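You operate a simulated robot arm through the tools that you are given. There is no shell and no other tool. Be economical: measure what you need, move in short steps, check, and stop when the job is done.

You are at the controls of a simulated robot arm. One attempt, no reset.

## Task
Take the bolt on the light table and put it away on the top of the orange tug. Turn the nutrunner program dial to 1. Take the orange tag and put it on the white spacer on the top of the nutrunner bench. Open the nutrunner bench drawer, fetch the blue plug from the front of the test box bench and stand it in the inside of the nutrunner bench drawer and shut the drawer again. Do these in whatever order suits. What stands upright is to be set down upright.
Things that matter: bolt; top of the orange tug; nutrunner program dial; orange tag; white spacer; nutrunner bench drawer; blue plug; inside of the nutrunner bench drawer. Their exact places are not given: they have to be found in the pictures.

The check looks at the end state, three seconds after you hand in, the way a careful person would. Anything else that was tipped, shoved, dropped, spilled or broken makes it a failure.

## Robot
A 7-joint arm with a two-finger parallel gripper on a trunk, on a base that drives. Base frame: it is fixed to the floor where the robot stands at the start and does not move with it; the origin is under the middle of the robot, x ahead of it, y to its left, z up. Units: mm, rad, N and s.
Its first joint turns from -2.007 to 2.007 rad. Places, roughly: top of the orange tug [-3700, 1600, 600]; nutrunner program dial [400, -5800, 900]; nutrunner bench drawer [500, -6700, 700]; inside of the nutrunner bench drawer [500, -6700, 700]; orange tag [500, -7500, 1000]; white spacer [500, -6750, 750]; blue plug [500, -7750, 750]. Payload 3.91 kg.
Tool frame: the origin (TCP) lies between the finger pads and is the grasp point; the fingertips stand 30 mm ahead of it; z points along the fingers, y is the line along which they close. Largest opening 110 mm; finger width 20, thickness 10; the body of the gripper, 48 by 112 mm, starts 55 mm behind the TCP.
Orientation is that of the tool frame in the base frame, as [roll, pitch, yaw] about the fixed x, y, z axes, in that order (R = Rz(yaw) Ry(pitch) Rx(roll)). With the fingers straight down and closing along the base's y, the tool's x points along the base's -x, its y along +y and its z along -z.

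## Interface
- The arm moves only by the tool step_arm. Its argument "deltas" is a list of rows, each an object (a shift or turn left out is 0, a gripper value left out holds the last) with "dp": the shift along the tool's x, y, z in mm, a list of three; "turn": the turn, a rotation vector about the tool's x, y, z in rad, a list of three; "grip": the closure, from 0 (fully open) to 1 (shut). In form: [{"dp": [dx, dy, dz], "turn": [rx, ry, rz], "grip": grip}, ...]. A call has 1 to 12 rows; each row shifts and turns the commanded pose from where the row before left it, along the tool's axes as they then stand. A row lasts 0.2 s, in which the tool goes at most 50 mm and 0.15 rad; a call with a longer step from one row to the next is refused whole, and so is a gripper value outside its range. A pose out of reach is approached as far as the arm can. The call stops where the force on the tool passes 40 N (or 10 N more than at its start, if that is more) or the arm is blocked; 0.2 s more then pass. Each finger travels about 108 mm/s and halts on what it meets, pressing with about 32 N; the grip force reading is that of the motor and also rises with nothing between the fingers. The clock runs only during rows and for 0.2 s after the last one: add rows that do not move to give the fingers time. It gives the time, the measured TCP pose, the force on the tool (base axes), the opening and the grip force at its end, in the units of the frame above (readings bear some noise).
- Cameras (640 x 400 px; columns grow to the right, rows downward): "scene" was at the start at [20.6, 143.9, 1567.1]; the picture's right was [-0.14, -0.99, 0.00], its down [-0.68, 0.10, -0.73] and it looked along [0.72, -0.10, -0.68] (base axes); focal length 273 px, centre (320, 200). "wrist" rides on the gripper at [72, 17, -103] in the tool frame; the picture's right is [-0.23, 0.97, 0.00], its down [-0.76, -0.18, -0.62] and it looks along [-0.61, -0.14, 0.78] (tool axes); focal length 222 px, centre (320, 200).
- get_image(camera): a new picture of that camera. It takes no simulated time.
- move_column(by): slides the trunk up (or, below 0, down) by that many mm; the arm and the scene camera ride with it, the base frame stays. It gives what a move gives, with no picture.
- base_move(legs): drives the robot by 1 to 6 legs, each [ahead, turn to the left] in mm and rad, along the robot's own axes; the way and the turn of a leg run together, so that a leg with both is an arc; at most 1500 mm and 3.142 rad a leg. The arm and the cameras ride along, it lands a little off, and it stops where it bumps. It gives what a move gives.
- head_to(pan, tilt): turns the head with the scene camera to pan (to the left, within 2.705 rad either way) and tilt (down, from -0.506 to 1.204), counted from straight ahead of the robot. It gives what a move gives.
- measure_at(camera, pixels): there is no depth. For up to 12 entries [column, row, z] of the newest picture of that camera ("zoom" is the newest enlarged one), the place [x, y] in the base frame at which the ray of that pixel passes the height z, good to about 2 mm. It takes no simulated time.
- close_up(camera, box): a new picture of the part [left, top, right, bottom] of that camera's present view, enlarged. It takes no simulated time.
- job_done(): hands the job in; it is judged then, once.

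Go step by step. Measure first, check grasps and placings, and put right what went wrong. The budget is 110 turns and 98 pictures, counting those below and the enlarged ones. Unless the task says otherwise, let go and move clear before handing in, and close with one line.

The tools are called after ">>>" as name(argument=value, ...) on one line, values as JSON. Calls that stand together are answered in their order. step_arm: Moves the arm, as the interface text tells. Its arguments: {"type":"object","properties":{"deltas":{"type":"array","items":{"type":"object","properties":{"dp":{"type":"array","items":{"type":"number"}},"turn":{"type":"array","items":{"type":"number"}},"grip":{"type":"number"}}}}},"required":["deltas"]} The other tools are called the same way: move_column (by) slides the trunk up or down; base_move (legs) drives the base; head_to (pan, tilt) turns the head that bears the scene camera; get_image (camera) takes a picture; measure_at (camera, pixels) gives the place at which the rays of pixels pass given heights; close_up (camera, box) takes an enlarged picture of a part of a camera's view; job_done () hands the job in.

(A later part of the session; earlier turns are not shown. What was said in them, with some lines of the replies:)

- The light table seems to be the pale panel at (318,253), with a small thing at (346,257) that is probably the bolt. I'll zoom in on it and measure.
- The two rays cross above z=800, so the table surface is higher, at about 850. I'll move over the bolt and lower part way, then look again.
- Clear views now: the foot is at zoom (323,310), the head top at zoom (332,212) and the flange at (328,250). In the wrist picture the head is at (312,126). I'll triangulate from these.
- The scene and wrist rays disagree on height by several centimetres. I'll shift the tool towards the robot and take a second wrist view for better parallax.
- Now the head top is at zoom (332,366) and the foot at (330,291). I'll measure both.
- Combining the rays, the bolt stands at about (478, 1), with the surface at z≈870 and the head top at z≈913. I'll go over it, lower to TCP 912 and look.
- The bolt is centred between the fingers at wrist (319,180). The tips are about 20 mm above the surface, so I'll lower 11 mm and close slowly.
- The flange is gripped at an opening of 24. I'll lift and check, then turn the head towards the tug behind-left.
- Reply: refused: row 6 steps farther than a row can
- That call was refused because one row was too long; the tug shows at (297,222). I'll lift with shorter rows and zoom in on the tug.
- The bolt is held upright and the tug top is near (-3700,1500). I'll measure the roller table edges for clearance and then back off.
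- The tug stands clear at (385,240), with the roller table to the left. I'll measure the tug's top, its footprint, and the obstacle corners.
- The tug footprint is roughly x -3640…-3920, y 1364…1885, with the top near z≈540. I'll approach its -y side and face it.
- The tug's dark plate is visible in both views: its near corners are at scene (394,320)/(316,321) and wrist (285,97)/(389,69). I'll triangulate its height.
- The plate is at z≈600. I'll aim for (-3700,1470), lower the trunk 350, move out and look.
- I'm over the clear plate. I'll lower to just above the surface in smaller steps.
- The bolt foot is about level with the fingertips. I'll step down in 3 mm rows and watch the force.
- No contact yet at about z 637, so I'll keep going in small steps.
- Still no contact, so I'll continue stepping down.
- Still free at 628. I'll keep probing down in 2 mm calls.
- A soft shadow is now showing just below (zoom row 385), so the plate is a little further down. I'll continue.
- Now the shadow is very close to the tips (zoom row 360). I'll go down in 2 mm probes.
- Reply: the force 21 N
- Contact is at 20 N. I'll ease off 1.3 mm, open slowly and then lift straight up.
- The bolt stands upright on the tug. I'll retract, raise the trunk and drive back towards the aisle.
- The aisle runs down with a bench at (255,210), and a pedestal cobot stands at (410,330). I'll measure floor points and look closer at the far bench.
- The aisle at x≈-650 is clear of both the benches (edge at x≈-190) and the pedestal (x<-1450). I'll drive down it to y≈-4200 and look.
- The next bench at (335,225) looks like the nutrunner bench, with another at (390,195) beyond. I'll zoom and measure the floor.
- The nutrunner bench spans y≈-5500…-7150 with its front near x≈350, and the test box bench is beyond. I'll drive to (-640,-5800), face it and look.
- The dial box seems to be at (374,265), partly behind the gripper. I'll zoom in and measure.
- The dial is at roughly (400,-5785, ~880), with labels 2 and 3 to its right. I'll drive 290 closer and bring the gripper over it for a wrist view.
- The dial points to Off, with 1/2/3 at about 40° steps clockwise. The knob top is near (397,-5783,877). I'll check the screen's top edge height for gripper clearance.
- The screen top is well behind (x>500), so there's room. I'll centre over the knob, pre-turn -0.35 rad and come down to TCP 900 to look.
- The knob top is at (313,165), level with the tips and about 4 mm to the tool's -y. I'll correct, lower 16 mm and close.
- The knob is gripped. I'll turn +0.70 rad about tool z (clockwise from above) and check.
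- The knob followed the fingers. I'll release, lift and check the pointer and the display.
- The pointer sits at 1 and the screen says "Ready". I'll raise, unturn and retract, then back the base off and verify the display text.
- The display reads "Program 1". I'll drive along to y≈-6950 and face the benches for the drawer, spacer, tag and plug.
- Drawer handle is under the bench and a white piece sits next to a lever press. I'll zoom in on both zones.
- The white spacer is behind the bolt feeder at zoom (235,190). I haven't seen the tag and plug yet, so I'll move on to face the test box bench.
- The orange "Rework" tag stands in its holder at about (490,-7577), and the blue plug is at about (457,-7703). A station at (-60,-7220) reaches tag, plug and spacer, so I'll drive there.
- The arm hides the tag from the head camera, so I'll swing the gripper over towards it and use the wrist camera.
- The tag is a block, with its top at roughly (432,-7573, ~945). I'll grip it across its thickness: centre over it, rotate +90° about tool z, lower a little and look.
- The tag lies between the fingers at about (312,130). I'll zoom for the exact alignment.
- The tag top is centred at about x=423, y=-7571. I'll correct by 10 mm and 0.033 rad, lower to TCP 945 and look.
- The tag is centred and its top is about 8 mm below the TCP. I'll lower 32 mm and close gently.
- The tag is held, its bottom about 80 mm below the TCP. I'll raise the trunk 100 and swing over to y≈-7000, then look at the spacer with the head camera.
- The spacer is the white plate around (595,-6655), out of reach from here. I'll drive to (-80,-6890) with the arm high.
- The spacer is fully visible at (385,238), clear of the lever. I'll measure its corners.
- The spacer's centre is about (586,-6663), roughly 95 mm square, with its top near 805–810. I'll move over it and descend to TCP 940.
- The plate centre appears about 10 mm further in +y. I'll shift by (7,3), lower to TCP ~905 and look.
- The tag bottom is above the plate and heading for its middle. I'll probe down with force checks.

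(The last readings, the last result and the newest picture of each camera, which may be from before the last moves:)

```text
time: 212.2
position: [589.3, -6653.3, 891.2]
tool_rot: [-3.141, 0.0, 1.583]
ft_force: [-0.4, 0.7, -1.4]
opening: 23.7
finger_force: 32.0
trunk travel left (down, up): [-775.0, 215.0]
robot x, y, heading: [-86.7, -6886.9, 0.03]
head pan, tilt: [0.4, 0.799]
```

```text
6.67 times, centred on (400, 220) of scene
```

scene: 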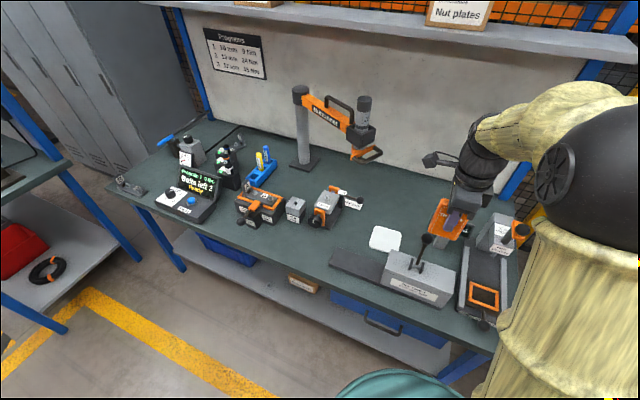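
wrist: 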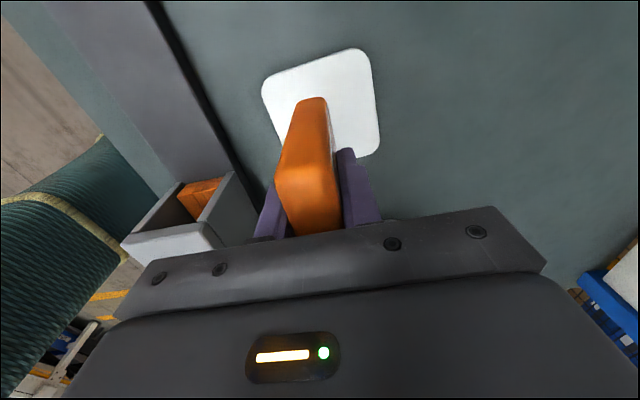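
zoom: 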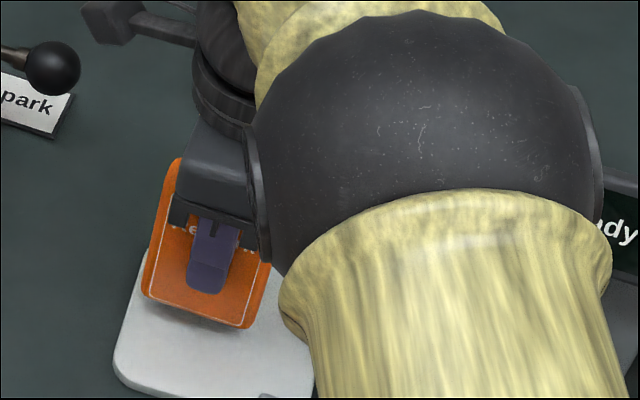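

Still free. I'll keep going in 2 mm probes.

>>> step_arm(deltas=[{"dp": [0, 0, 2]}, {}])

>>> step_arm(deltas=[{"dp": [0, 0, 2]}, {}])

>>> step_arm(deltas=[{"dp": [0, 0, 2]}, {}])

>>> step_arm(deltas=[{"dp": [0, 0, 2]}, {}])

```text
time: 212.8
position: [589.4, -6654.1, 890.2]
tool_rot: [-3.142, 0.0, 1.584]
ft_force: [0.3, 0.0, -1.8]
opening: 23.9
finger_force: 32.1
trunk travel left (down, up): [-775.0, 215.0]
robot x, y, heading: [-89.1, -6886.3, 0.033]
head pan, tilt: [0.4, 0.799]
```

```text
time: 213.4
position: [588.8, -6654.9, 887.1]
tool_rot: [-3.141, 0.0, 1.583]
ft_force: [-0.1, 0.9, -0.8]
opening: 23.6
finger_force: 32.1
trunk travel left (down, up): [-775.0, 215.0]
robot x, y, heading: [-85.0, -6884.3, 0.031]
head pan, tilt: [0.4, 0.799]
```

```text
time: 214.1
position: [588.7, -6653.0, 884.9]
tool_rot: [-3.141, -0.001, 1.584]
ft_force: [-0.6, 0.2, -0.5]
opening: 23.8
finger_force: 32.2
trunk travel left (down, up): [-775.0, 215.0]
robot x, y, heading: [-87.0, -6883.9, 0.031]
head pan, tilt: [0.4, 0.799]
```

```text
time: 214.7
position: [589.2, -6653.8, 883.9]
tool_rot: [3.141, 0.0, 1.583]
ft_force: [-0.7, 0.4, -1.2]
opening: 23.7
finger_force: 31.6
trunk travel left (down, up): [-775.0, 215.0]
robot x, y, heading: [-87.7, -6883.6, 0.036]
head pan, tilt: [0.4, 0.799]
```

>>> step_arm(deltas=[{"dp": [0, 0, 2]}, {}])

>>> step_arm(deltas=[{"dp": [0, 0, 2]}, {}])

>>> step_arm(deltas=[{"dp": [0, 0, 2]}, {}])

>>> close_up(camera="scene", box=[360, 190, 440, 250])

```text
time: 215.2
position: [589.2, -6654.1, 881.3]
tool_rot: [3.14, 0.001, 1.584]
ft_force: [-0.4, 0.6, -0.3]
opening: 23.5
finger_force: 32.4
trunk travel left (down, up): [-775.0, 215.0]
robot x, y, heading: [-88.5, -6886.7, 0.03]
head pan, tilt: [0.4, 0.799]
```

```text
time: 215.8
position: [589.5, -6654.6, 878.7]
tool_rot: [-3.142, 0.001, 1.583]
ft_force: [0.4, 1.1, -1.2]
opening: 23.7
finger_force: 32.0
trunk travel left (down, up): [-775.0, 215.0]
robot x, y, heading: [-87.8, -6882.3, 0.031]
head pan, tilt: [0.4, 0.799]
```

```text
time: 216.4
position: [589.3, -6654.3, 877.2]
tool_rot: [-3.141, 0.001, 1.582]
ft_force: [-0.2, -0.7, -1.4]
opening: 23.6
finger_force: 32.2
trunk travel left (down, up): [-775.0, 215.0]
robot x, y, heading: [-87.0, -6886.6, 0.038]
head pan, tilt: [0.4, 0.799]
```

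```text
6.67 times, centred on (400, 220) of scene
```

zoom: 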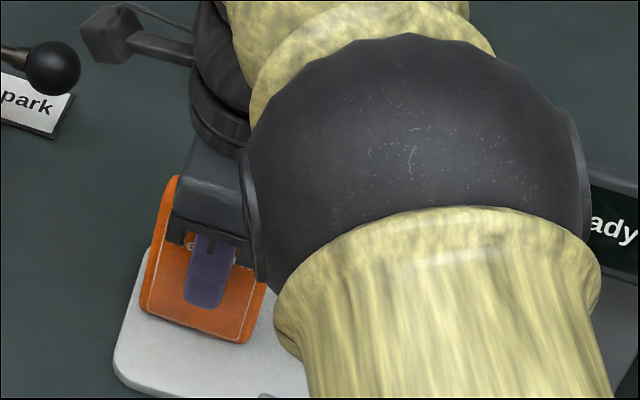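

Very close now, since the shadow is almost merged with the tag's edge. I'll continue probing.

>>> step_arm(deltas=[{"dp": [0, 0, 2]}, {}])

>>> step_arm(deltas=[{"dp": [0, 0, 1.5]}, {}])

>>> step_arm(deltas=[{"dp": [0, 0, 1.5]}, {}])

>>> step_arm(deltas=[{"dp": [0, 0, 1.5]}, {}])

```text
time: 217.1
position: [589.3, -6655.2, 876.5]
tool_rot: [3.14, 0.002, 1.584]
ft_force: [-1.1, 0.4, 5.3]
opening: 23.9
finger_force: 32.2
trunk travel left (down, up): [-775.0, 215.0]
robot x, y, heading: [-85.2, -6886.6, 0.033]
head pan, tilt: [0.4, 0.799]
```

```text
time: 217.7
position: [589.5, -6654.3, 876.3]
tool_rot: [3.138, 0.001, 1.584]
ft_force: [0.5, -2.0, 15.5]
opening: 23.7
finger_force: 31.9
trunk travel left (down, up): [-775.0, 215.0]
robot x, y, heading: [-85.8, -6887.8, 0.032]
head pan, tilt: [0.4, 0.799]
```

```text
time: 218.2
position: [588.8, -6653.7, 875.4]
tool_rot: [3.136, -0.001, 1.581]
ft_force: [3.2, -4.0, 26.1]
opening: 24.2
finger_force: 31.9
trunk travel left (down, up): [-775.0, 215.0]
robot x, y, heading: [-87.5, -6887.1, 0.03]
head pan, tilt: [0.4, 0.799]
```

```text
time: 218.8
position: [589.5, -6653.5, 872.9]
tool_rot: [3.137, -0.002, 1.583]
ft_force: [3.2, -0.6, 26.6]
opening: 24.1
finger_force: 31.9
trunk travel left (down, up): [-775.0, 215.0]
robot x, y, heading: [-85.2, -6883.2, 0.035]
head pan, tilt: [0.4, 0.799]
```

Contact is at 26 N. I'll ease off 2.5 mm, open slowly and rise.

>>> step_arm(deltas=[{"dp": [0, 0, -2.5]}, {}, {"grip": 0.74}, {"grip": 0.65}, {"grip": 0.5}, {}])

>>> step_arm(deltas=[{"dp": [0, 0, -20]}, {"dp": [0, 0, -40]}, {"dp": [0, 0, -48]}, {"dp": [0, 0, -48]}, {"dp": [0, 0, -48]}, {"dp": [0, 0, -48]}, {"dp": [0, -48, 0]}, {"dp": [0, -48, 0]}, {}])

>>> get_image(camera="scene")

```text
time: 220.2
position: [589.0, -6652.9, 872.9]
tool_rot: [-3.142, -0.001, 1.583]
ft_force: [0.1, 0.0, -0.2]
opening: 54.8
finger_force: 0.1
trunk travel left (down, up): [-775.0, 215.0]
robot x, y, heading: [-84.6, -6888.5, 0.032]
head pan, tilt: [0.4, 0.799]
```

```text
time: 222.2
position: [493.4, -6655.6, 1125.5]
tool_rot: [-3.141, 0.002, 1.581]
ft_force: [-0.4, 0.0, -0.5]
opening: 54.8
finger_force: 0.0
trunk travel left (down, up): [-775.0, 215.0]
robot x, y, heading: [-84.5, -6886.6, 0.033]
head pan, tilt: [0.4, 0.799]
```

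```text
25 pictures are left
```

scene: 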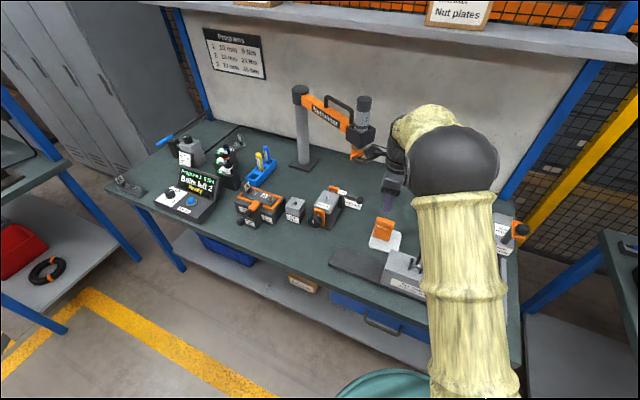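

The tag stands upright on the spacer at (384,235). Next the drawer: I'll zoom on its handle and measure.

>>> close_up(camera="scene", box=[310, 270, 450, 380])

>>> measure_at(camera="scene", pixels=[[366, 319, 700], [402, 336, 700], [384, 331, 700], [384, 331, 720], [384, 331, 680], [332, 292, 730], [331, 306, 650]])

```text
3.64 times, centred on (380, 325) of scene
```

zoom: 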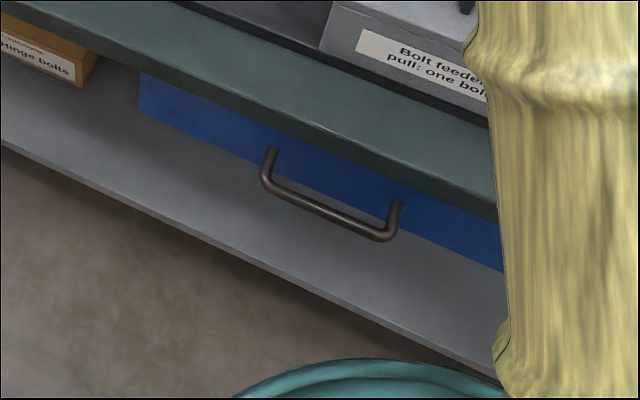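

```text
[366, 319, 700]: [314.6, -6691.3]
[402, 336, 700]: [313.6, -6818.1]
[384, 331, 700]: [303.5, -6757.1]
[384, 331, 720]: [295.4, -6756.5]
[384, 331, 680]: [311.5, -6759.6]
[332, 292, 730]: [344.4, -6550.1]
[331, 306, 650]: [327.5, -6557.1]
```

The handle bar runs y -6690…-6818, at x≈303 if z≈700. I'll back the base off, lower the trunk and turn the gripper horizontal with the fingers closing vertically.

>>> base_move(legs=[[-370, 0]])

>>> move_column(by=-350)

>>> step_arm(deltas=[{"turn": [-0.143, 0, 0]}, {"turn": [-0.143, 0, 0]}, {"turn": [-0.143, 0, 0]}, {"turn": [-0.143, 0, 0]}, {"turn": [-0.143, 0, 0]}, {"turn": [-0.143, 0, 0]}, {"turn": [-0.143, 0, 0]}, {"turn": [-0.143, 0, 0]}, {"turn": [-0.143, 0, 0]}, {"turn": [-0.143, 0, 0]}, {"turn": [-0.14, 0, 0]}, {}])

>>> get_image(camera="wrist")

```text
time: 224.6
position: [133.5, -6667.9, 1126.0]
tool_rot: [3.141, 0.0, 1.578]
ft_force: [0.0, -0.3, -0.2]
opening: 55.0
finger_force: 0.0
trunk travel left (down, up): [-775.0, 215.0]
robot x, y, heading: [-447.5, -6894.9, 0.028]
head pan, tilt: [0.4, 0.799]
```

```text
time: 228.0
position: [133.1, -6669.7, 776.0]
tool_rot: [3.141, -0.001, 1.578]
ft_force: [-0.2, -0.6, -0.3]
opening: 55.0
finger_force: 0.0
trunk travel left (down, up): [-425.0, 565.0]
robot x, y, heading: [-447.3, -6895.7, 0.029]
head pan, tilt: [0.4, 0.799]
```

```text
time: 230.6
position: [132.7, -6669.5, 774.8]
tool_rot: [1.57, 0.0, 1.579]
ft_force: [-0.3, 0.0, -0.1]
opening: 54.8
finger_force: 0.1
trunk travel left (down, up): [-425.0, 565.0]
robot x, y, heading: [-449.6, -6896.8, 0.029]
head pan, tilt: [0.4, 0.799]
```

```text
23 pictures are left
```

wrist: 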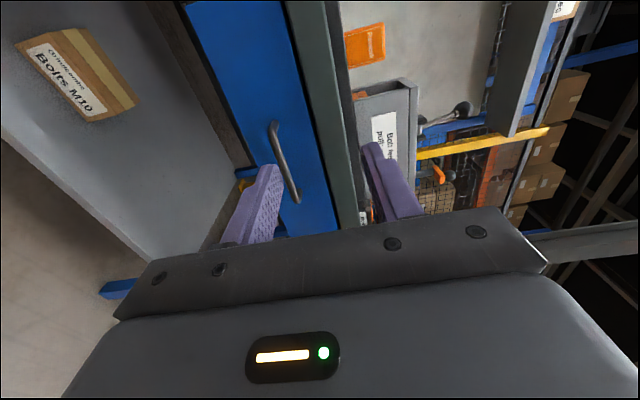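

The handle shows at (273,123)–(297,200), which puts the bar at z≈711, y≈-6680…-6803. I'll align, narrow the fingers and approach partway.

>>> step_arm(deltas=[{"dp": [-37, -32, 0], "grip": 0.65}, {"dp": [-37, -32, 0]}, {"dp": [0, 0, 40]}, {"dp": [0, 0, 40]}, {"dp": [0, 0, 25]}, {}, {}])

>>> get_image(camera="wrist")

```text
time: 232.2
position: [239.7, -6741.6, 713.4]
tool_rot: [1.573, 0.001, 1.577]
ft_force: [0.5, -0.1, 0.4]
opening: 38.6
finger_force: 0.1
trunk travel left (down, up): [-425.0, 565.0]
robot x, y, heading: [-450.1, -6897.0, 0.031]
head pan, tilt: [0.4, 0.799]
```

```text
22 pictures are left
```

wrist: 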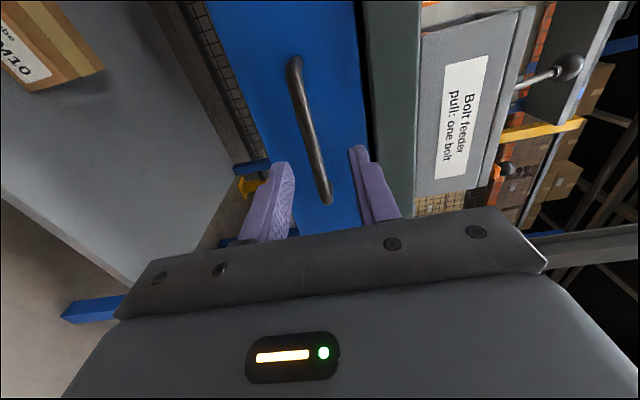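

The bar lies between the finger lines, at z≈708 and x≈304. I'll lower 5 mm, advance 57 mm and close.

>>> step_arm(deltas=[{"dp": [0, -5, 0]}, {"dp": [0, 0, 30]}, {"dp": [0, 0, 27]}, {}, {"grip": 0.8}, {"grip": 0.9}, {"grip": 1.0}, {}, {}])

>>> get_image(camera="wrist")

```text
time: 234.2
position: [294.5, -6740.8, 704.2]
tool_rot: [1.574, 0.0, 1.578]
ft_force: [-0.6, -1.5, -7.1]
opening: 11.9
finger_force: 45.2
trunk travel left (down, up): [-425.0, 565.0]
robot x, y, heading: [-446.5, -6895.5, 0.023]
head pan, tilt: [0.4, 0.799]
```

```text
21 pictures are left
```

wrist: 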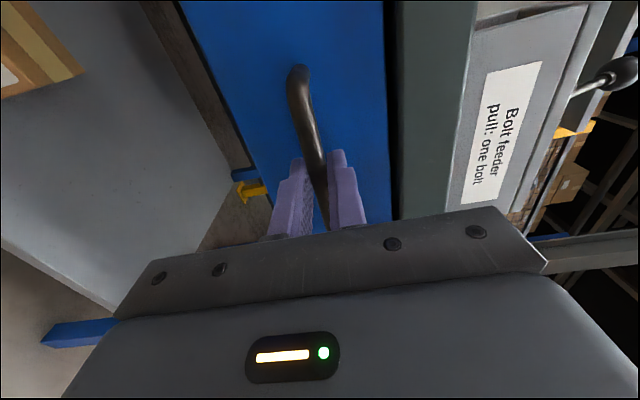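

Bar gripped at 11.9 mm. I'll pull the drawer out about 240 mm.

>>> step_arm(deltas=[{"dp": [0, 0, -15]}, {"dp": [0, 0, -25]}, {"dp": [0, 0, -25]}, {"dp": [0, 0, -25]}, {"dp": [0, 0, -25]}, {"dp": [0, 0, -25]}, {"dp": [0, 0, -25]}, {"dp": [0, 0, -25]}, {"dp": [0, 0, -25]}, {"dp": [0, 0, -25]}, {}])

>>> get_image(camera="scene")

```text
time: 236.6
position: [55.8, -6742.0, 705.5]
tool_rot: [1.581, -0.001, 1.581]
ft_force: [-0.8, 15.1, -32.1]
opening: 11.5
finger_force: 44.8
trunk travel left (down, up): [-425.0, 565.0]
robot x, y, heading: [-444.9, -6898.1, 0.03]
head pan, tilt: [0.4, 0.799]
```

```text
20 pictures are left
```

scene: 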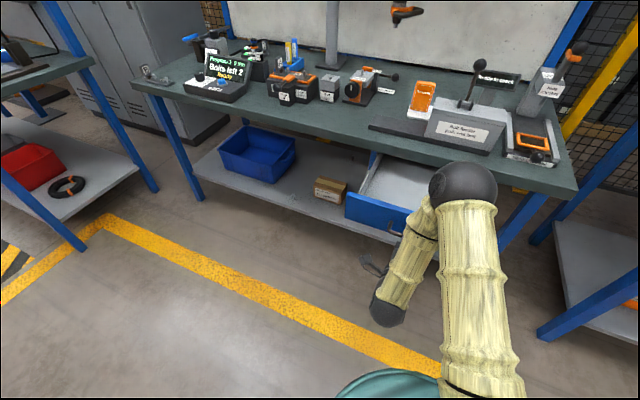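

The drawer is out about 240 mm. I'll release the handle, back off, raise and turn the gripper down again.

>>> step_arm(deltas=[{"grip": 0.8}, {"grip": 0.6}, {}, {"dp": [0, 0, -30]}, {"dp": [0, 0, -35]}, {"dp": [0, 40, 0]}, {"dp": [0, 40, 0]}, {"dp": [0, 40, 0]}, {}])

>>> move_column(by=250)

>>> step_arm(deltas=[{"turn": [0.143, 0, 0]}, {"turn": [0.143, 0, 0]}, {"turn": [0.143, 0, 0]}, {"turn": [0.143, 0, 0]}, {"turn": [0.143, 0, 0]}, {"turn": [0.143, 0, 0]}, {"turn": [0.143, 0, 0]}, {"turn": [0.143, 0, 0]}, {"turn": [0.143, 0, 0]}, {"turn": [0.143, 0, 0]}, {"turn": [0.13, 0, 0]}, {}])

>>> get_image(camera="scene")

```text
time: 238.6
position: [27.8, -6708.1, 805.8]
tool_rot: [1.573, 0.001, 1.576]
ft_force: [-0.1, -0.3, -0.7]
opening: 43.9
finger_force: 0.1
out of reach, approached as far as the arm can: row 5, 6, 7, 8
trunk travel left (down, up): [-425.0, 565.0]
robot x, y, heading: [-446.7, -6896.4, 0.027]
head pan, tilt: [0.4, 0.799]
```

```text
time: 241.2
position: [28.1, -6708.9, 1055.5]
tool_rot: [1.572, 0.0, 1.575]
ft_force: [0.9, 0.2, 0.0]
opening: 43.9
finger_force: 0.1
trunk travel left (down, up): [-675.0, 315.0]
robot x, y, heading: [-447.1, -6898.0, 0.022]
head pan, tilt: [0.4, 0.799]
```

```text
time: 243.8
position: [27.2, -6707.8, 1056.9]
tool_rot: [3.133, 0.0, 1.576]
ft_force: [-0.5, -0.5, -0.5]
opening: 43.9
finger_force: 0.1
trunk travel left (down, up): [-675.0, 315.0]
robot x, y, heading: [-446.1, -6899.2, 0.026]
head pan, tilt: [0.4, 0.799]
```

```text
19 pictures are left
```

scene: 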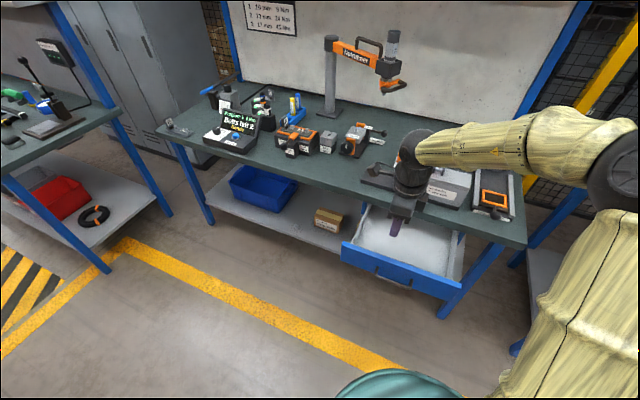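

The drawer is open and empty. I'll note its geometry, then drive to the plug.

>>> measure_at(camera="scene", pixels=[[342, 244, 750], [457, 285, 750], [368, 208, 750], [464, 236, 750], [380, 250, 670], [440, 270, 670], [420, 245, 670], [378, 278, 711]])

>>> base_move(legs=[[0, -1.2], [760, 0], [0, 1.17]])

>>> head_to(pan=-0.3, tilt=0.8)

>>> get_image(camera="scene")

```text
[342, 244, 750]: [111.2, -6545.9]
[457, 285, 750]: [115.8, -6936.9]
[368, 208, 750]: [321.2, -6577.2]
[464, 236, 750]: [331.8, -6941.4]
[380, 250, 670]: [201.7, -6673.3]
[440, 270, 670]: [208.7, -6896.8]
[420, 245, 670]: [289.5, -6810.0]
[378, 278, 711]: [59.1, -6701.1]
```

```text
time: 253.8
position: [353.0, -7420.3, 1055.1]
tool_rot: [3.131, -0.001, 1.572]
ft_force: [0.1, 0.0, 0.2]
opening: 44.3
finger_force: 0.1
trunk travel left (down, up): [-675.0, 315.0]
robot x, y, heading: [-121.9, -7607.9, 0.024]
head pan, tilt: [0.4, 0.799]
```

```text
time: 254.9
position: [352.4, -7420.5, 1055.7]
tool_rot: [3.13, -0.001, 1.57]
ft_force: [-0.1, -0.2, 0.6]
opening: 44.2
finger_force: 0.0
trunk travel left (down, up): [-675.0, 315.0]
robot x, y, heading: [-124.1, -7609.3, 0.022]
head pan, tilt: [-0.3, 0.799]
```

```text
18 pictures are left
```

scene: 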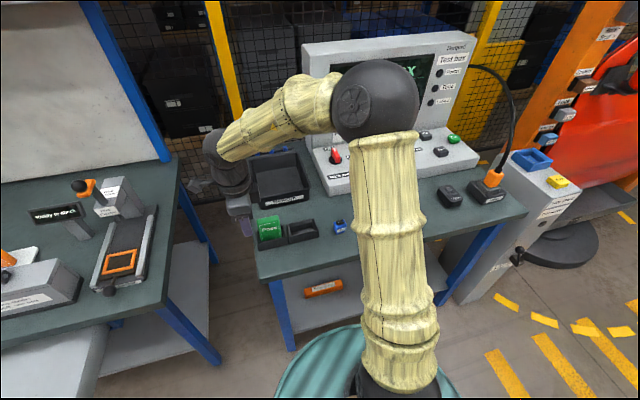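

The plug is visible at (340,226). I'll zoom and measure.

>>> close_up(camera="scene", box=[300, 200, 380, 250])

>>> measure_at(camera="scene", pixels=[[340, 233, 800], [340, 222, 820], [340, 222, 835], [340, 222, 850], [265, 280, 800]])

```text
8.00 times, centred on (340, 225) of scene
```

zoom: 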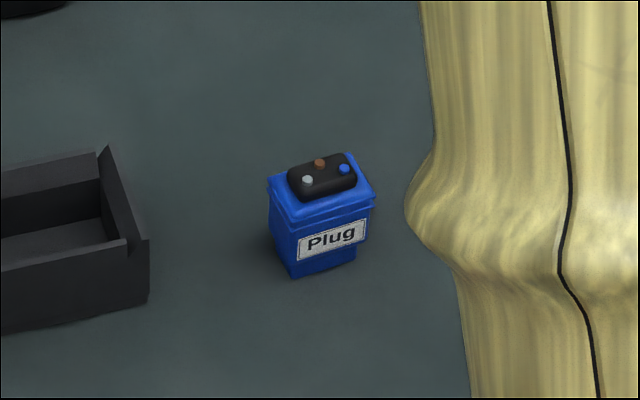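

```text
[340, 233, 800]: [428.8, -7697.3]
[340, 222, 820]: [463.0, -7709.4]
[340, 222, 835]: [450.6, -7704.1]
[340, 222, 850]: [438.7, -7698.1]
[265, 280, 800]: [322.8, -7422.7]
```

The plug is centred at about (443,-7703). I'll move over it, open the fingers, descend to TCP 930 and look.

>>> step_arm(deltas=[{"dp": [-47, 14.7, 0], "turn": [0.01, 0, 0], "grip": 0.2}, {"dp": [-47, 14.7, 0]}, {"dp": [-47, 14.7, 0]}, {"dp": [-47, 14.7, 0]}, {"dp": [-47, 14.7, 0]}, {"dp": [-47, 14.7, 0]}, {"dp": [0, 0, 45]}, {"dp": [0, 0, 45]}, {"dp": [0, 0, 35]}, {}])

>>> get_image(camera="wrist")

```text
time: 257.1
position: [440.9, -7701.6, 933.0]
tool_rot: [-3.141, 0.0, 1.571]
ft_force: [-0.3, -0.2, 0.1]
opening: 87.9
finger_force: 0.1
trunk travel left (down, up): [-675.0, 315.0]
robot x, y, heading: [-123.5, -7604.1, 0.024]
head pan, tilt: [-0.3, 0.799]
```

```text
16 pictures are left
```

wrist: 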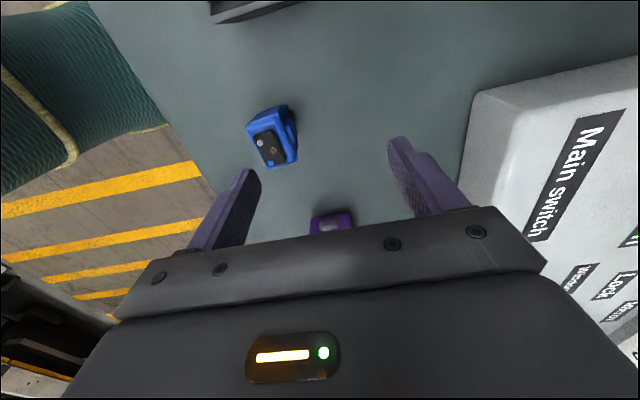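

Triangulating puts the plug's top at about (408,-7690, 887). I'll shift there, lower to TCP ~890 and check.

>>> step_arm(deltas=[{"dp": [11.6, -33, 0]}, {"dp": [0, 0, 25]}, {"dp": [0, 0, 18]}, {}, {}])

>>> get_image(camera="wrist")

```text
time: 258.3
position: [404.6, -7690.6, 888.9]
tool_rot: [3.141, -0.001, 1.572]
ft_force: [0.9, -0.9, 0.2]
opening: 88.0
finger_force: 0.0
trunk travel left (down, up): [-675.0, 315.0]
robot x, y, heading: [-124.9, -7612.0, 0.027]
head pan, tilt: [-0.3, 0.799]
```

```text
15 pictures are left
```

wrist: 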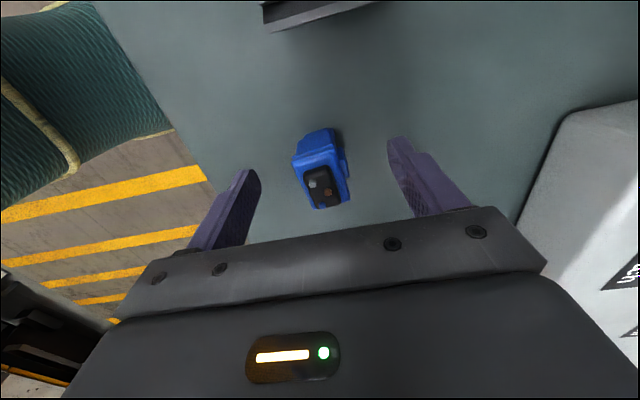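

The plug is centred, with its top about 5 mm below the TCP. I'll lower 9 mm, close, and lift.

>>> step_arm(deltas=[{"dp": [0, 0, 5]}, {"dp": [0, 0, 4]}, {}, {"grip": 0.5}, {"grip": 0.6}, {"grip": 0.7}, {"grip": 0.8}, {"grip": 1.0}, {}, {}])

>>> step_arm(deltas=[{"dp": [0, 0, -10]}, {"dp": [0, 0, -30]}, {"dp": [0, 0, -45]}, {"dp": [0, 0, -45]}, {"dp": [0, 0, -45]}, {"dp": [0, -40, -20]}, {}])

>>> get_image(camera="wrist")

```text
time: 260.5
position: [405.6, -7690.9, 880.6]
tool_rot: [3.141, 0.0, 1.572]
ft_force: [-0.1, 0.0, -0.1]
opening: 23.2
finger_force: 32.3
trunk travel left (down, up): [-675.0, 315.0]
robot x, y, heading: [-126.0, -7607.8, 0.027]
head pan, tilt: [-0.3, 0.799]
```

```text
time: 262.1
position: [366.8, -7687.2, 1074.4]
tool_rot: [3.141, 0.0, 1.57]
ft_force: [0.4, -0.3, -0.3]
opening: 23.3
finger_force: 32.5
trunk travel left (down, up): [-675.0, 315.0]
robot x, y, heading: [-124.8, -7608.2, 0.025]
head pan, tilt: [-0.3, 0.799]
```

```text
14 pictures are left
```

wrist: 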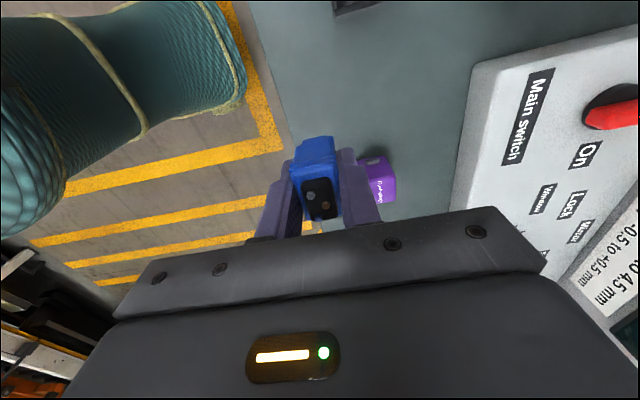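

The plug is held upright. I'll drive back to face the open drawer from about (-350,-6900).

>>> base_move(legs=[[0, 1.853], [740, 0], [0, -1.88]])

>>> head_to(pan=0.3, tilt=0.9)

>>> get_image(camera="scene")

```text
time: 275.3
position: [115.9, -6990.8, 1073.6]
tool_rot: [-3.14, 0.0, 1.532]
ft_force: [0.3, -0.2, 0.3]
opening: 23.1
finger_force: 31.9
trunk travel left (down, up): [-675.0, 315.0]
robot x, y, heading: [-369.5, -6889.5, -0.014]
head pan, tilt: [-0.3, 0.799]
```

```text
time: 276.3
position: [116.5, -6988.8, 1074.7]
tool_rot: [3.141, 0.001, 1.533]
ft_force: [-0.2, 0.1, -0.9]
opening: 22.9
finger_force: 32.1
trunk travel left (down, up): [-675.0, 315.0]
robot x, y, heading: [-370.8, -6891.9, -0.015]
head pan, tilt: [0.3, 0.901]
```

```text
13 pictures are left
```

scene: 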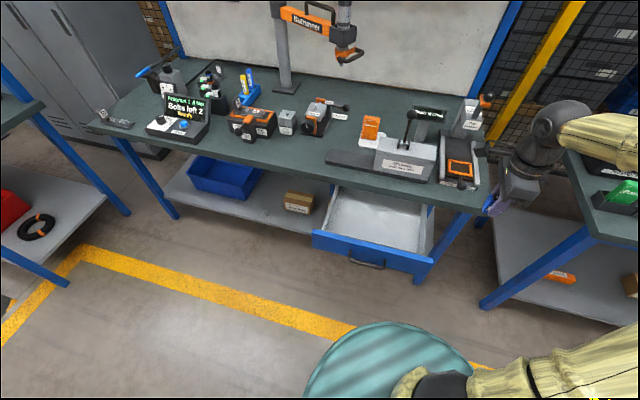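

The drawer is in full view. I'll measure the placing spot and zoom for its depth.

>>> measure_at(camera="scene", pixels=[[375, 222, 650], [375, 222, 680], [375, 222, 700], [313, 234, 740], [433, 262, 740], [336, 188, 740], [432, 207, 740]])

>>> close_up(camera="scene", box=[300, 175, 460, 285])

```text
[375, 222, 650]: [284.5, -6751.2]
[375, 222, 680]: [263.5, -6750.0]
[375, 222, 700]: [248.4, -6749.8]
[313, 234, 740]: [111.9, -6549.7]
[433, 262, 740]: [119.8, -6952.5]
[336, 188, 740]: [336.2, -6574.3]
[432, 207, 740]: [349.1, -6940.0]
```

```text
3.64 times, centred on (380, 230) of scene
```

zoom: 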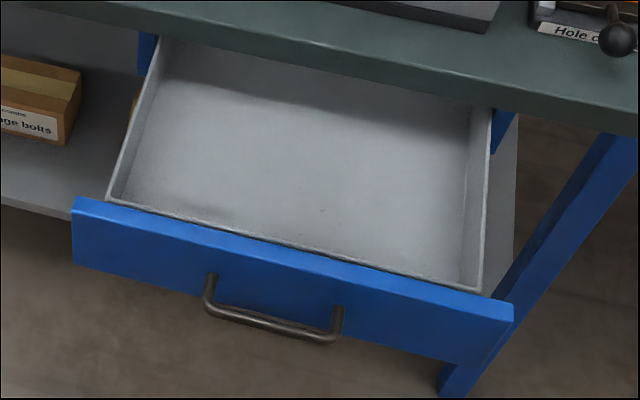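

I'll place it at about (210,-6750): move over at height, then lower the trunk 250 and look.

>>> step_arm(deltas=[{"turn": [0, 0, -0.038]}, {"dp": [45, 18.7, 0]}, {"dp": [45, 18.7, 0]}, {"dp": [45, 18.7, 0]}, {"dp": [45, 18.7, 0]}, {"dp": [45, 18.7, 0]}, {"dp": [14, 0, 0]}, {}])

>>> move_column(by=-250)

>>> step_arm(deltas=[{"dp": [0, 0, 40]}, {"dp": [0, 0, 40]}, {}, {}])

>>> get_image(camera="wrist")

>>> get_image(camera="scene")

```text
time: 278.1
position: [209.0, -6751.7, 1073.4]
tool_rot: [-3.141, -0.001, 1.571]
ft_force: [0.6, 0.0, 0.2]
opening: 23.0
finger_force: 32.0
trunk travel left (down, up): [-675.0, 315.0]
robot x, y, heading: [-369.9, -6893.1, -0.016]
head pan, tilt: [0.3, 0.901]
```

```text
time: 280.7
position: [208.6, -6752.2, 823.6]
tool_rot: [3.14, 0.0, 1.571]
ft_force: [-0.1, -0.1, 0.0]
opening: 23.2
finger_force: 32.0
trunk travel left (down, up): [-425.0, 565.0]
robot x, y, heading: [-368.7, -6886.5, -0.01]
head pan, tilt: [0.3, 0.901]
```

```text
time: 281.7
position: [208.9, -6754.8, 747.1]
tool_rot: [3.141, 0.0, 1.57]
ft_force: [0.1, -0.3, -0.7]
opening: 23.1
finger_force: 32.3
trunk travel left (down, up): [-425.0, 565.0]
robot x, y, heading: [-370.2, -6888.6, -0.009]
head pan, tilt: [0.3, 0.901]
```

```text
11 pictures are left
```

wrist: 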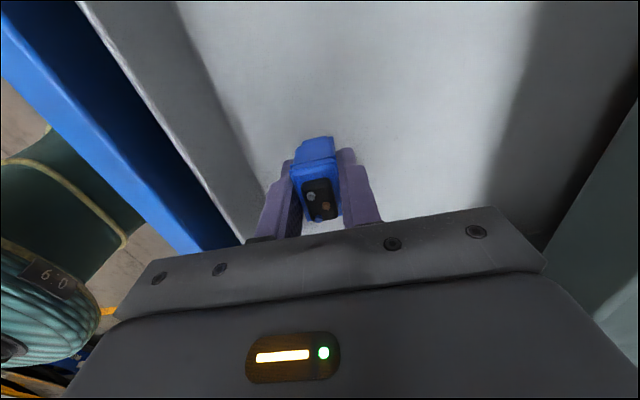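

```text
10 pictures are left
```

scene: 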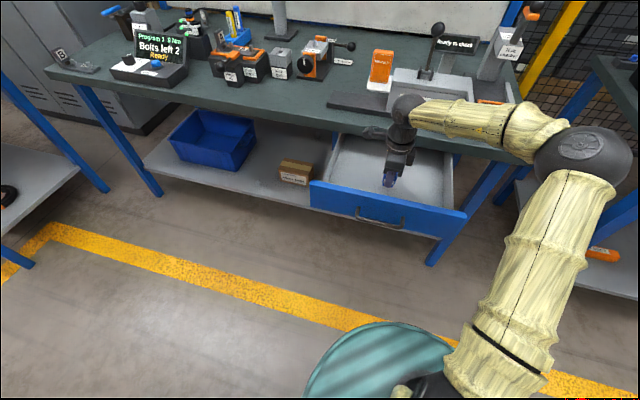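

The plug is inside the drawer outline with clearance. I'll probe downward with force checks.

>>> step_arm(deltas=[{"dp": [0, 0, 10]}, {"dp": [0, 0, 8]}, {}])

>>> step_arm(deltas=[{"dp": [0, 0, 3]}, {"dp": [0, 0, 3]}, {}])

>>> step_arm(deltas=[{"dp": [0, 0, 3]}, {}])

>>> step_arm(deltas=[{"dp": [0, 0, 3]}, {}])

```text
time: 282.5
position: [208.7, -6753.0, 726.1]
tool_rot: [-3.141, 0.0, 1.571]
ft_force: [-0.8, 0.2, -1.1]
opening: 23.2
finger_force: 31.8
trunk travel left (down, up): [-425.0, 565.0]
robot x, y, heading: [-371.3, -6887.9, -0.016]
head pan, tilt: [0.3, 0.901]
```

```text
time: 283.3
position: [209.8, -6752.9, 718.8]
tool_rot: [3.141, 0.0, 1.571]
ft_force: [-0.6, -0.3, 0.0]
opening: 23.2
finger_force: 31.5
trunk travel left (down, up): [-425.0, 565.0]
robot x, y, heading: [-367.4, -6892.7, -0.013]
head pan, tilt: [0.3, 0.901]
```

```text
time: 283.9
position: [207.1, -6752.3, 716.9]
tool_rot: [3.141, 0.001, 1.572]
ft_force: [-0.5, 1.0, 0.4]
opening: 23.5
finger_force: 32.2
trunk travel left (down, up): [-425.0, 565.0]
robot x, y, heading: [-368.4, -6889.7, -0.014]
head pan, tilt: [0.3, 0.901]
```

```text
time: 284.5
position: [208.9, -6752.5, 714.6]
tool_rot: [-3.142, -0.001, 1.571]
ft_force: [0.4, -0.1, -0.7]
opening: 23.2
finger_force: 32.4
trunk travel left (down, up): [-425.0, 565.0]
robot x, y, heading: [-370.7, -6889.1, -0.016]
head pan, tilt: [0.3, 0.901]
```

>>> close_up(camera="wrist", box=[240, 80, 400, 230])

>>> step_arm(deltas=[{"dp": [0, 0, 3]}, {}])

>>> step_arm(deltas=[{"dp": [0, 0, 3]}, {}])

>>> step_arm(deltas=[{"dp": [0, 0, 3]}, {}])

```text
2.67 times, centred on (320, 155) of wrist
```

zoom: 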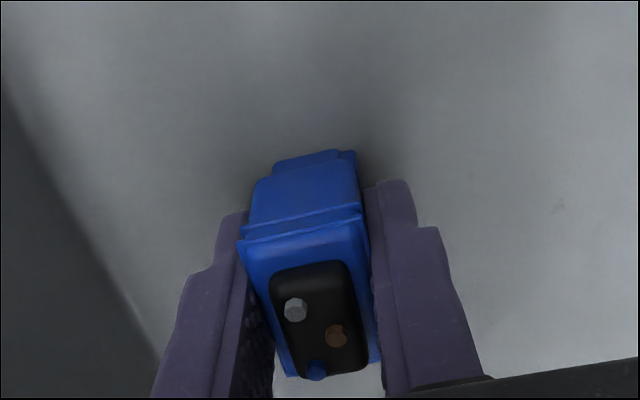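

```text
time: 285.1
position: [208.6, -6753.0, 713.5]
tool_rot: [3.139, -0.003, 1.57]
ft_force: [-0.3, -0.5, 15.8]
opening: 23.3
finger_force: 32.3
trunk travel left (down, up): [-425.0, 565.0]
robot x, y, heading: [-373.9, -6889.4, -0.012]
head pan, tilt: [0.3, 0.901]
```

```text
time: 285.7
position: [207.0, -6752.8, 709.9]
tool_rot: [3.137, -0.002, 1.571]
ft_force: [1.4, 0.3, 23.8]
opening: 23.3
finger_force: 32.1
trunk travel left (down, up): [-425.0, 565.0]
robot x, y, heading: [-373.1, -6889.9, -0.014]
head pan, tilt: [0.3, 0.901]
```

```text
time: 286.3
position: [208.0, -6753.6, 706.0]
tool_rot: [3.141, -0.001, 1.57]
ft_force: [0.3, 0.4, 23.0]
opening: 23.1
finger_force: 32.2
trunk travel left (down, up): [-425.0, 565.0]
robot x, y, heading: [-368.8, -6888.5, -0.016]
head pan, tilt: [0.3, 0.901]
```

Contact at z≈713, and the plug slid slightly up in the grip. I'll ease off 2 mm, open gently and rise.

>>> step_arm(deltas=[{"dp": [0, 0, -2]}, {}, {"grip": 0.76}, {"grip": 0.68}, {"grip": 0.55}, {}, {"dp": [0, 0, -15]}, {"dp": [0, 0, -40]}, {"dp": [0, 0, -45]}, {"dp": [0, 0, -45]}, {}])

>>> get_image(camera="wrist")

```text
time: 288.7
position: [207.5, -6751.4, 850.8]
tool_rot: [-3.142, 0.001, 1.57]
ft_force: [0.5, 0.0, 0.1]
opening: 49.8
finger_force: 0.1
trunk travel left (down, up): [-425.0, 565.0]
robot x, y, heading: [-370.5, -6887.9, -0.013]
head pan, tilt: [0.3, 0.901]
```

```text
8 pictures are left
```

wrist: 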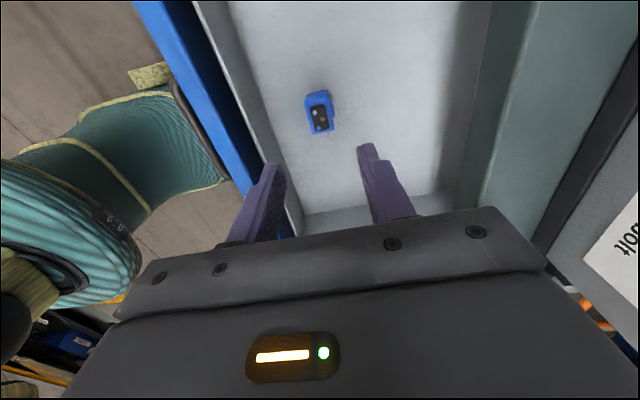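

The plug stands upright in the drawer at (319,113). To shut it, I'll rise, back off 110, turn the gripper horizontal and come down in front of the handle.

>>> move_column(by=150)

>>> base_move(legs=[[-110, 0]])

>>> step_arm(deltas=[{"turn": [-0.143, 0, 0]}, {"turn": [-0.143, 0, 0]}, {"turn": [-0.143, 0, 0]}, {"turn": [-0.143, 0, 0]}, {"turn": [-0.143, 0, 0]}, {"turn": [-0.143, 0, 0]}, {"turn": [-0.143, 0, 0]}, {"turn": [-0.143, 0, 0]}, {"turn": [-0.143, 0, 0]}, {"turn": [-0.143, 0, 0]}, {"turn": [-0.14, 0, 0]}, {}])

>>> step_arm(deltas=[{"dp": [0, 0, -45]}, {"dp": [0, 0, -45], "grip": 0.65}, {}])

```text
time: 290.4
position: [208.3, -6751.8, 1000.0]
tool_rot: [-3.14, 0.0, 1.571]
ft_force: [0.1, 0.2, 0.4]
opening: 49.5
finger_force: 0.0
trunk travel left (down, up): [-575.0, 415.0]
robot x, y, heading: [-368.9, -6889.4, -0.017]
head pan, tilt: [0.3, 0.901]
```

```text
time: 291.6
position: [93.8, -6748.7, 1000.8]
tool_rot: [3.141, -0.001, 1.572]
ft_force: [-0.3, -0.3, 0.0]
opening: 49.2
finger_force: 0.1
trunk travel left (down, up): [-575.0, 415.0]
robot x, y, heading: [-485.1, -6890.0, -0.013]
head pan, tilt: [0.3, 0.901]
```

```text
time: 294.2
position: [93.4, -6749.5, 998.9]
tool_rot: [1.571, 0.001, 1.572]
ft_force: [-0.6, -0.2, -0.3]
opening: 49.4
finger_force: 0.0
trunk travel left (down, up): [-575.0, 415.0]
robot x, y, heading: [-489.4, -6885.1, -0.012]
head pan, tilt: [0.3, 0.901]
```

```text
time: 295.0
position: [19.9, -6740.9, 999.0]
tool_rot: [1.57, 0.0, 1.571]
ft_force: [0.8, -0.6, 0.3]
opening: 38.5
finger_force: 0.1
out of reach, approached as far as the arm can: row 2
trunk travel left (down, up): [-575.0, 415.0]
robot x, y, heading: [-483.5, -6891.0, -0.009]
head pan, tilt: [0.3, 0.901]
```

Minimum reach leaves only ~9 mm before the bar, so I'll back the base 25 mm more, then lower to handle height and look.

>>> base_move(legs=[[-25, 0]])

>>> move_column(by=-292)

>>> get_image(camera="wrist")

```text
time: 295.8
position: [-5.3, -6740.1, 999.7]
tool_rot: [1.571, -0.001, 1.571]
ft_force: [0.7, -1.5, -0.7]
opening: 38.5
finger_force: 0.0
trunk travel left (down, up): [-575.0, 415.0]
robot x, y, heading: [-511.9, -6886.2, -0.016]
head pan, tilt: [0.3, 0.901]
```

```text
time: 298.8
position: [-6.0, -6739.4, 707.9]
tool_rot: [1.571, 0.0, 1.573]
ft_force: [-0.2, 0.7, 0.4]
opening: 38.7
finger_force: 0.0
trunk travel left (down, up): [-283.0, 707.0]
robot x, y, heading: [-506.7, -6890.0, -0.013]
head pan, tilt: [0.3, 0.901]
```

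```text
7 pictures are left
```

wrist: 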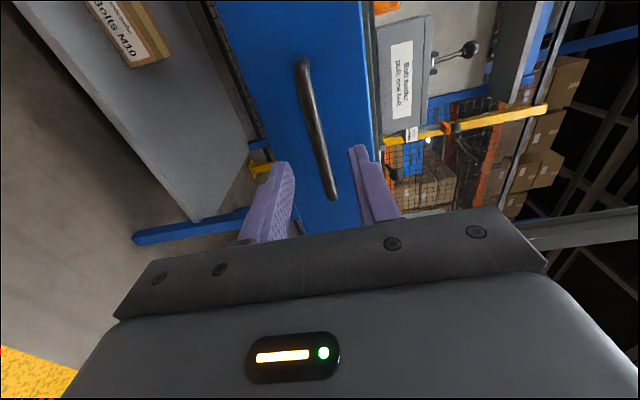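

The bar is centred between the fingers again. I'll advance ~62 mm and grip.

>>> step_arm(deltas=[{"dp": [0, 1, 22]}, {"dp": [0, 0, 20]}, {"dp": [0, 0, 20]}, {}, {}])

```text
time: 300.0
position: [58.1, -6740.0, 710.1]
tool_rot: [1.573, 0.0, 1.573]
ft_force: [-1.1, 0.5, -0.1]
opening: 38.4
finger_force: 0.0
trunk travel left (down, up): [-283.0, 707.0]
robot x, y, heading: [-512.0, -6887.5, -0.013]
head pan, tilt: [0.3, 0.901]
```

I'll grip and push in steadily.

>>> step_arm(deltas=[{"grip": 0.85}, {"grip": 1.0}, {}, {"dp": [0, 0, 15]}, {"dp": [0, 0, 25]}, {"dp": [0, 0, 25]}, {"dp": [0, 0, 25]}, {"dp": [0, 0, 25]}, {"dp": [0, 0, 25]}, {"dp": [0, 0, 25]}, {}])

>>> step_arm(deltas=[{"dp": [0, 0, 25]}, {"dp": [0, 0, 25]}, {"dp": [0, 0, 10]}, {"dp": [0, 0, 8]}, {}])

```text
time: 302.4
position: [223.0, -6740.4, 705.3]
tool_rot: [1.576, 0.002, 1.567]
ft_force: [-1.5, -6.1, -27.0]
opening: 11.8
finger_force: 45.4
trunk travel left (down, up): [-283.0, 707.0]
robot x, y, heading: [-514.0, -6884.7, -0.015]
head pan, tilt: [0.3, 0.901]
```

```text
time: 303.6
position: [291.1, -6739.5, 704.9]
tool_rot: [1.579, -0.001, 1.57]
ft_force: [-1.0, -11.8, -25.7]
opening: 11.5
finger_force: 44.8
trunk travel left (down, up): [-283.0, 707.0]
robot x, y, heading: [-508.4, -6886.0, -0.016]
head pan, tilt: [0.3, 0.901]
```

Nearly shut at x=291. I'll push the last few millimetres in small probes until it resists.

>>> step_arm(deltas=[{"dp": [0, 0, 3]}, {}])

>>> step_arm(deltas=[{"dp": [0, 0, 3]}, {}])

>>> step_arm(deltas=[{"dp": [0, 0, 3]}, {}])

>>> get_image(camera="scene")

```text
time: 304.2
position: [294.8, -6739.9, 704.6]
tool_rot: [1.578, -0.001, 1.572]
ft_force: [-0.8, -12.1, -24.8]
opening: 11.5
finger_force: 44.6
trunk travel left (down, up): [-283.0, 707.0]
robot x, y, heading: [-506.8, -6890.7, -0.008]
head pan, tilt: [0.3, 0.901]
```

```text
time: 304.8
position: [296.4, -6740.4, 706.0]
tool_rot: [1.577, -0.001, 1.573]
ft_force: [-14.8, -12.2, -24.4]
opening: 11.8
finger_force: 44.8
trunk travel left (down, up): [-283.0, 707.0]
robot x, y, heading: [-511.0, -6887.4, -0.012]
head pan, tilt: [0.3, 0.901]
```

```text
time: 305.1
position: [296.0, -6739.6, 705.0]
tool_rot: [1.582, -0.001, 1.572]
ft_force: [0.8, -2.7, -2.8]
opening: 11.7
finger_force: 44.9
trunk travel left (down, up): [-283.0, 707.0]
robot x, y, heading: [-508.0, -6887.8, -0.014]
head pan, tilt: [0.3, 0.901]
stopped in row 1: the force on the tool passed its limit (the readings are from after the stop); the commanded pose is now the measured one
```

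```text
6 pictures are left
```

scene: 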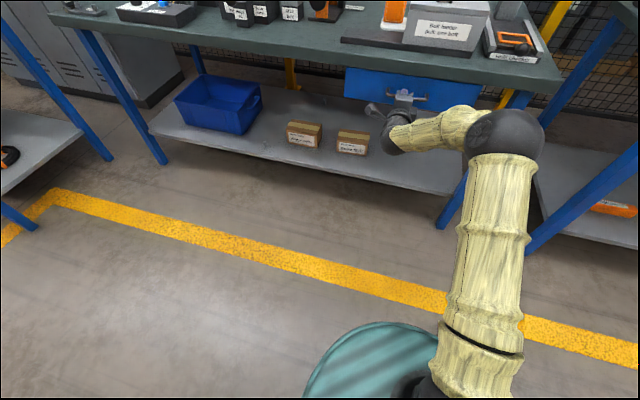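

The drawer has hit its stop, fully shut. I'll release, back straight off and check that it stays shut.

>>> step_arm(deltas=[{"grip": 0.85}, {"grip": 0.65}, {}, {"dp": [0, 0, -25]}, {"dp": [0, 0, -40]}, {"dp": [0, 0, -45]}, {"dp": [0, 0, -45]}, {}])

>>> base_move(legs=[[-200, 0]])

>>> move_column(by=392)

>>> head_to(pan=0.25, tilt=0.65)

>>> get_image(camera="scene")

```text
time: 306.9
position: [144.3, -6739.7, 704.3]
tool_rot: [1.578, 0.0, 1.573]
ft_force: [0.1, -1.1, 0.2]
opening: 38.4
finger_force: 0.0
trunk travel left (down, up): [-283.0, 707.0]
robot x, y, heading: [-507.6, -6887.4, -0.014]
head pan, tilt: [0.3, 0.901]
```

```text
time: 308.5
position: [-60.1, -6736.8, 703.2]
tool_rot: [1.58, 0.0, 1.574]
ft_force: [-0.6, -0.4, 0.4]
opening: 38.4
finger_force: 0.1
trunk travel left (down, up): [-283.0, 707.0]
robot x, y, heading: [-717.1, -6883.8, -0.013]
head pan, tilt: [0.3, 0.901]
```

```text
time: 312.3
position: [-58.5, -6737.5, 1095.6]
tool_rot: [1.578, 0.0, 1.574]
ft_force: [0.2, -0.4, -0.2]
opening: 38.5
finger_force: 0.1
trunk travel left (down, up): [-675.0, 315.0]
robot x, y, heading: [-711.4, -6886.7, -0.014]
head pan, tilt: [0.3, 0.901]
```

```text
time: 313.1
position: [-60.3, -6737.8, 1095.7]
tool_rot: [1.579, 0.0, 1.574]
ft_force: [0.3, 0.3, 0.1]
opening: 38.6
finger_force: 0.1
trunk travel left (down, up): [-675.0, 315.0]
robot x, y, heading: [-716.2, -6885.3, -0.009]
head pan, tilt: [0.25, 0.649]
```

```text
5 pictures are left
```

scene: 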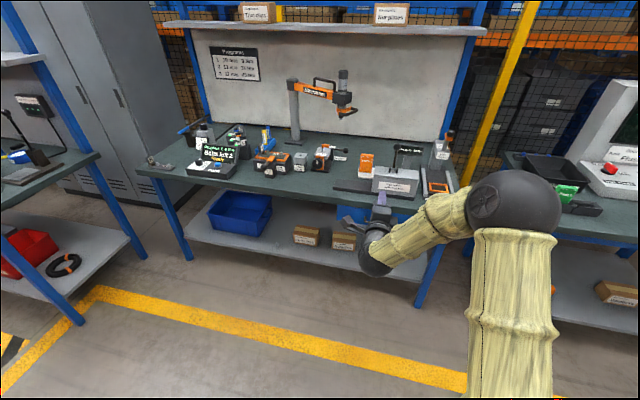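

>>> close_up(camera="scene", box=[310, 130, 470, 260])

>>> close_up(camera="scene", box=[180, 120, 280, 190])

```text
3.08 times, centred on (390, 195) of scene
```

zoom: 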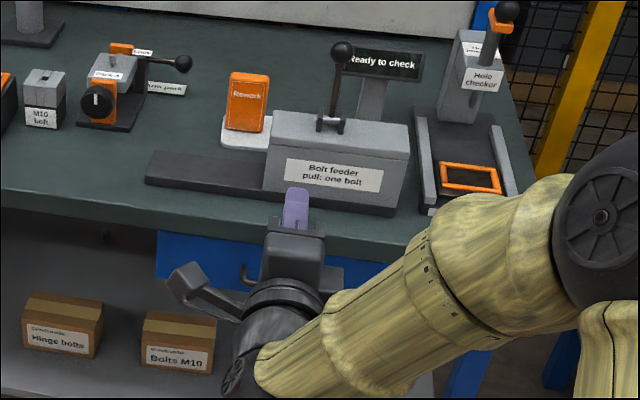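

```text
5.71 times, centred on (230, 155) of scene
```

zoom: 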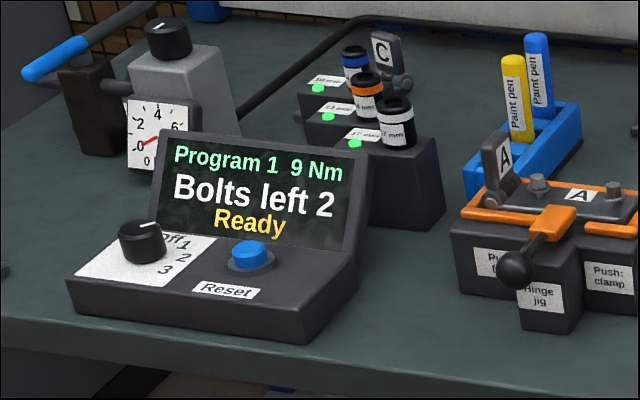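

The tag stands on the spacer, the drawer is shut, the display reads Program 1, and the gripper is clear of everything. I'll hand the job in.

>>> job_done()

```text
The job is handed in.
```

I've handed the job in with all four tasks done. The bolt stands on top of the orange tug, the dial is on program 1, and the orange tag stands on the white spacer. The blue plug was standing upright in the nutrunner bench drawer before I shut it; I couldn't see it after that.
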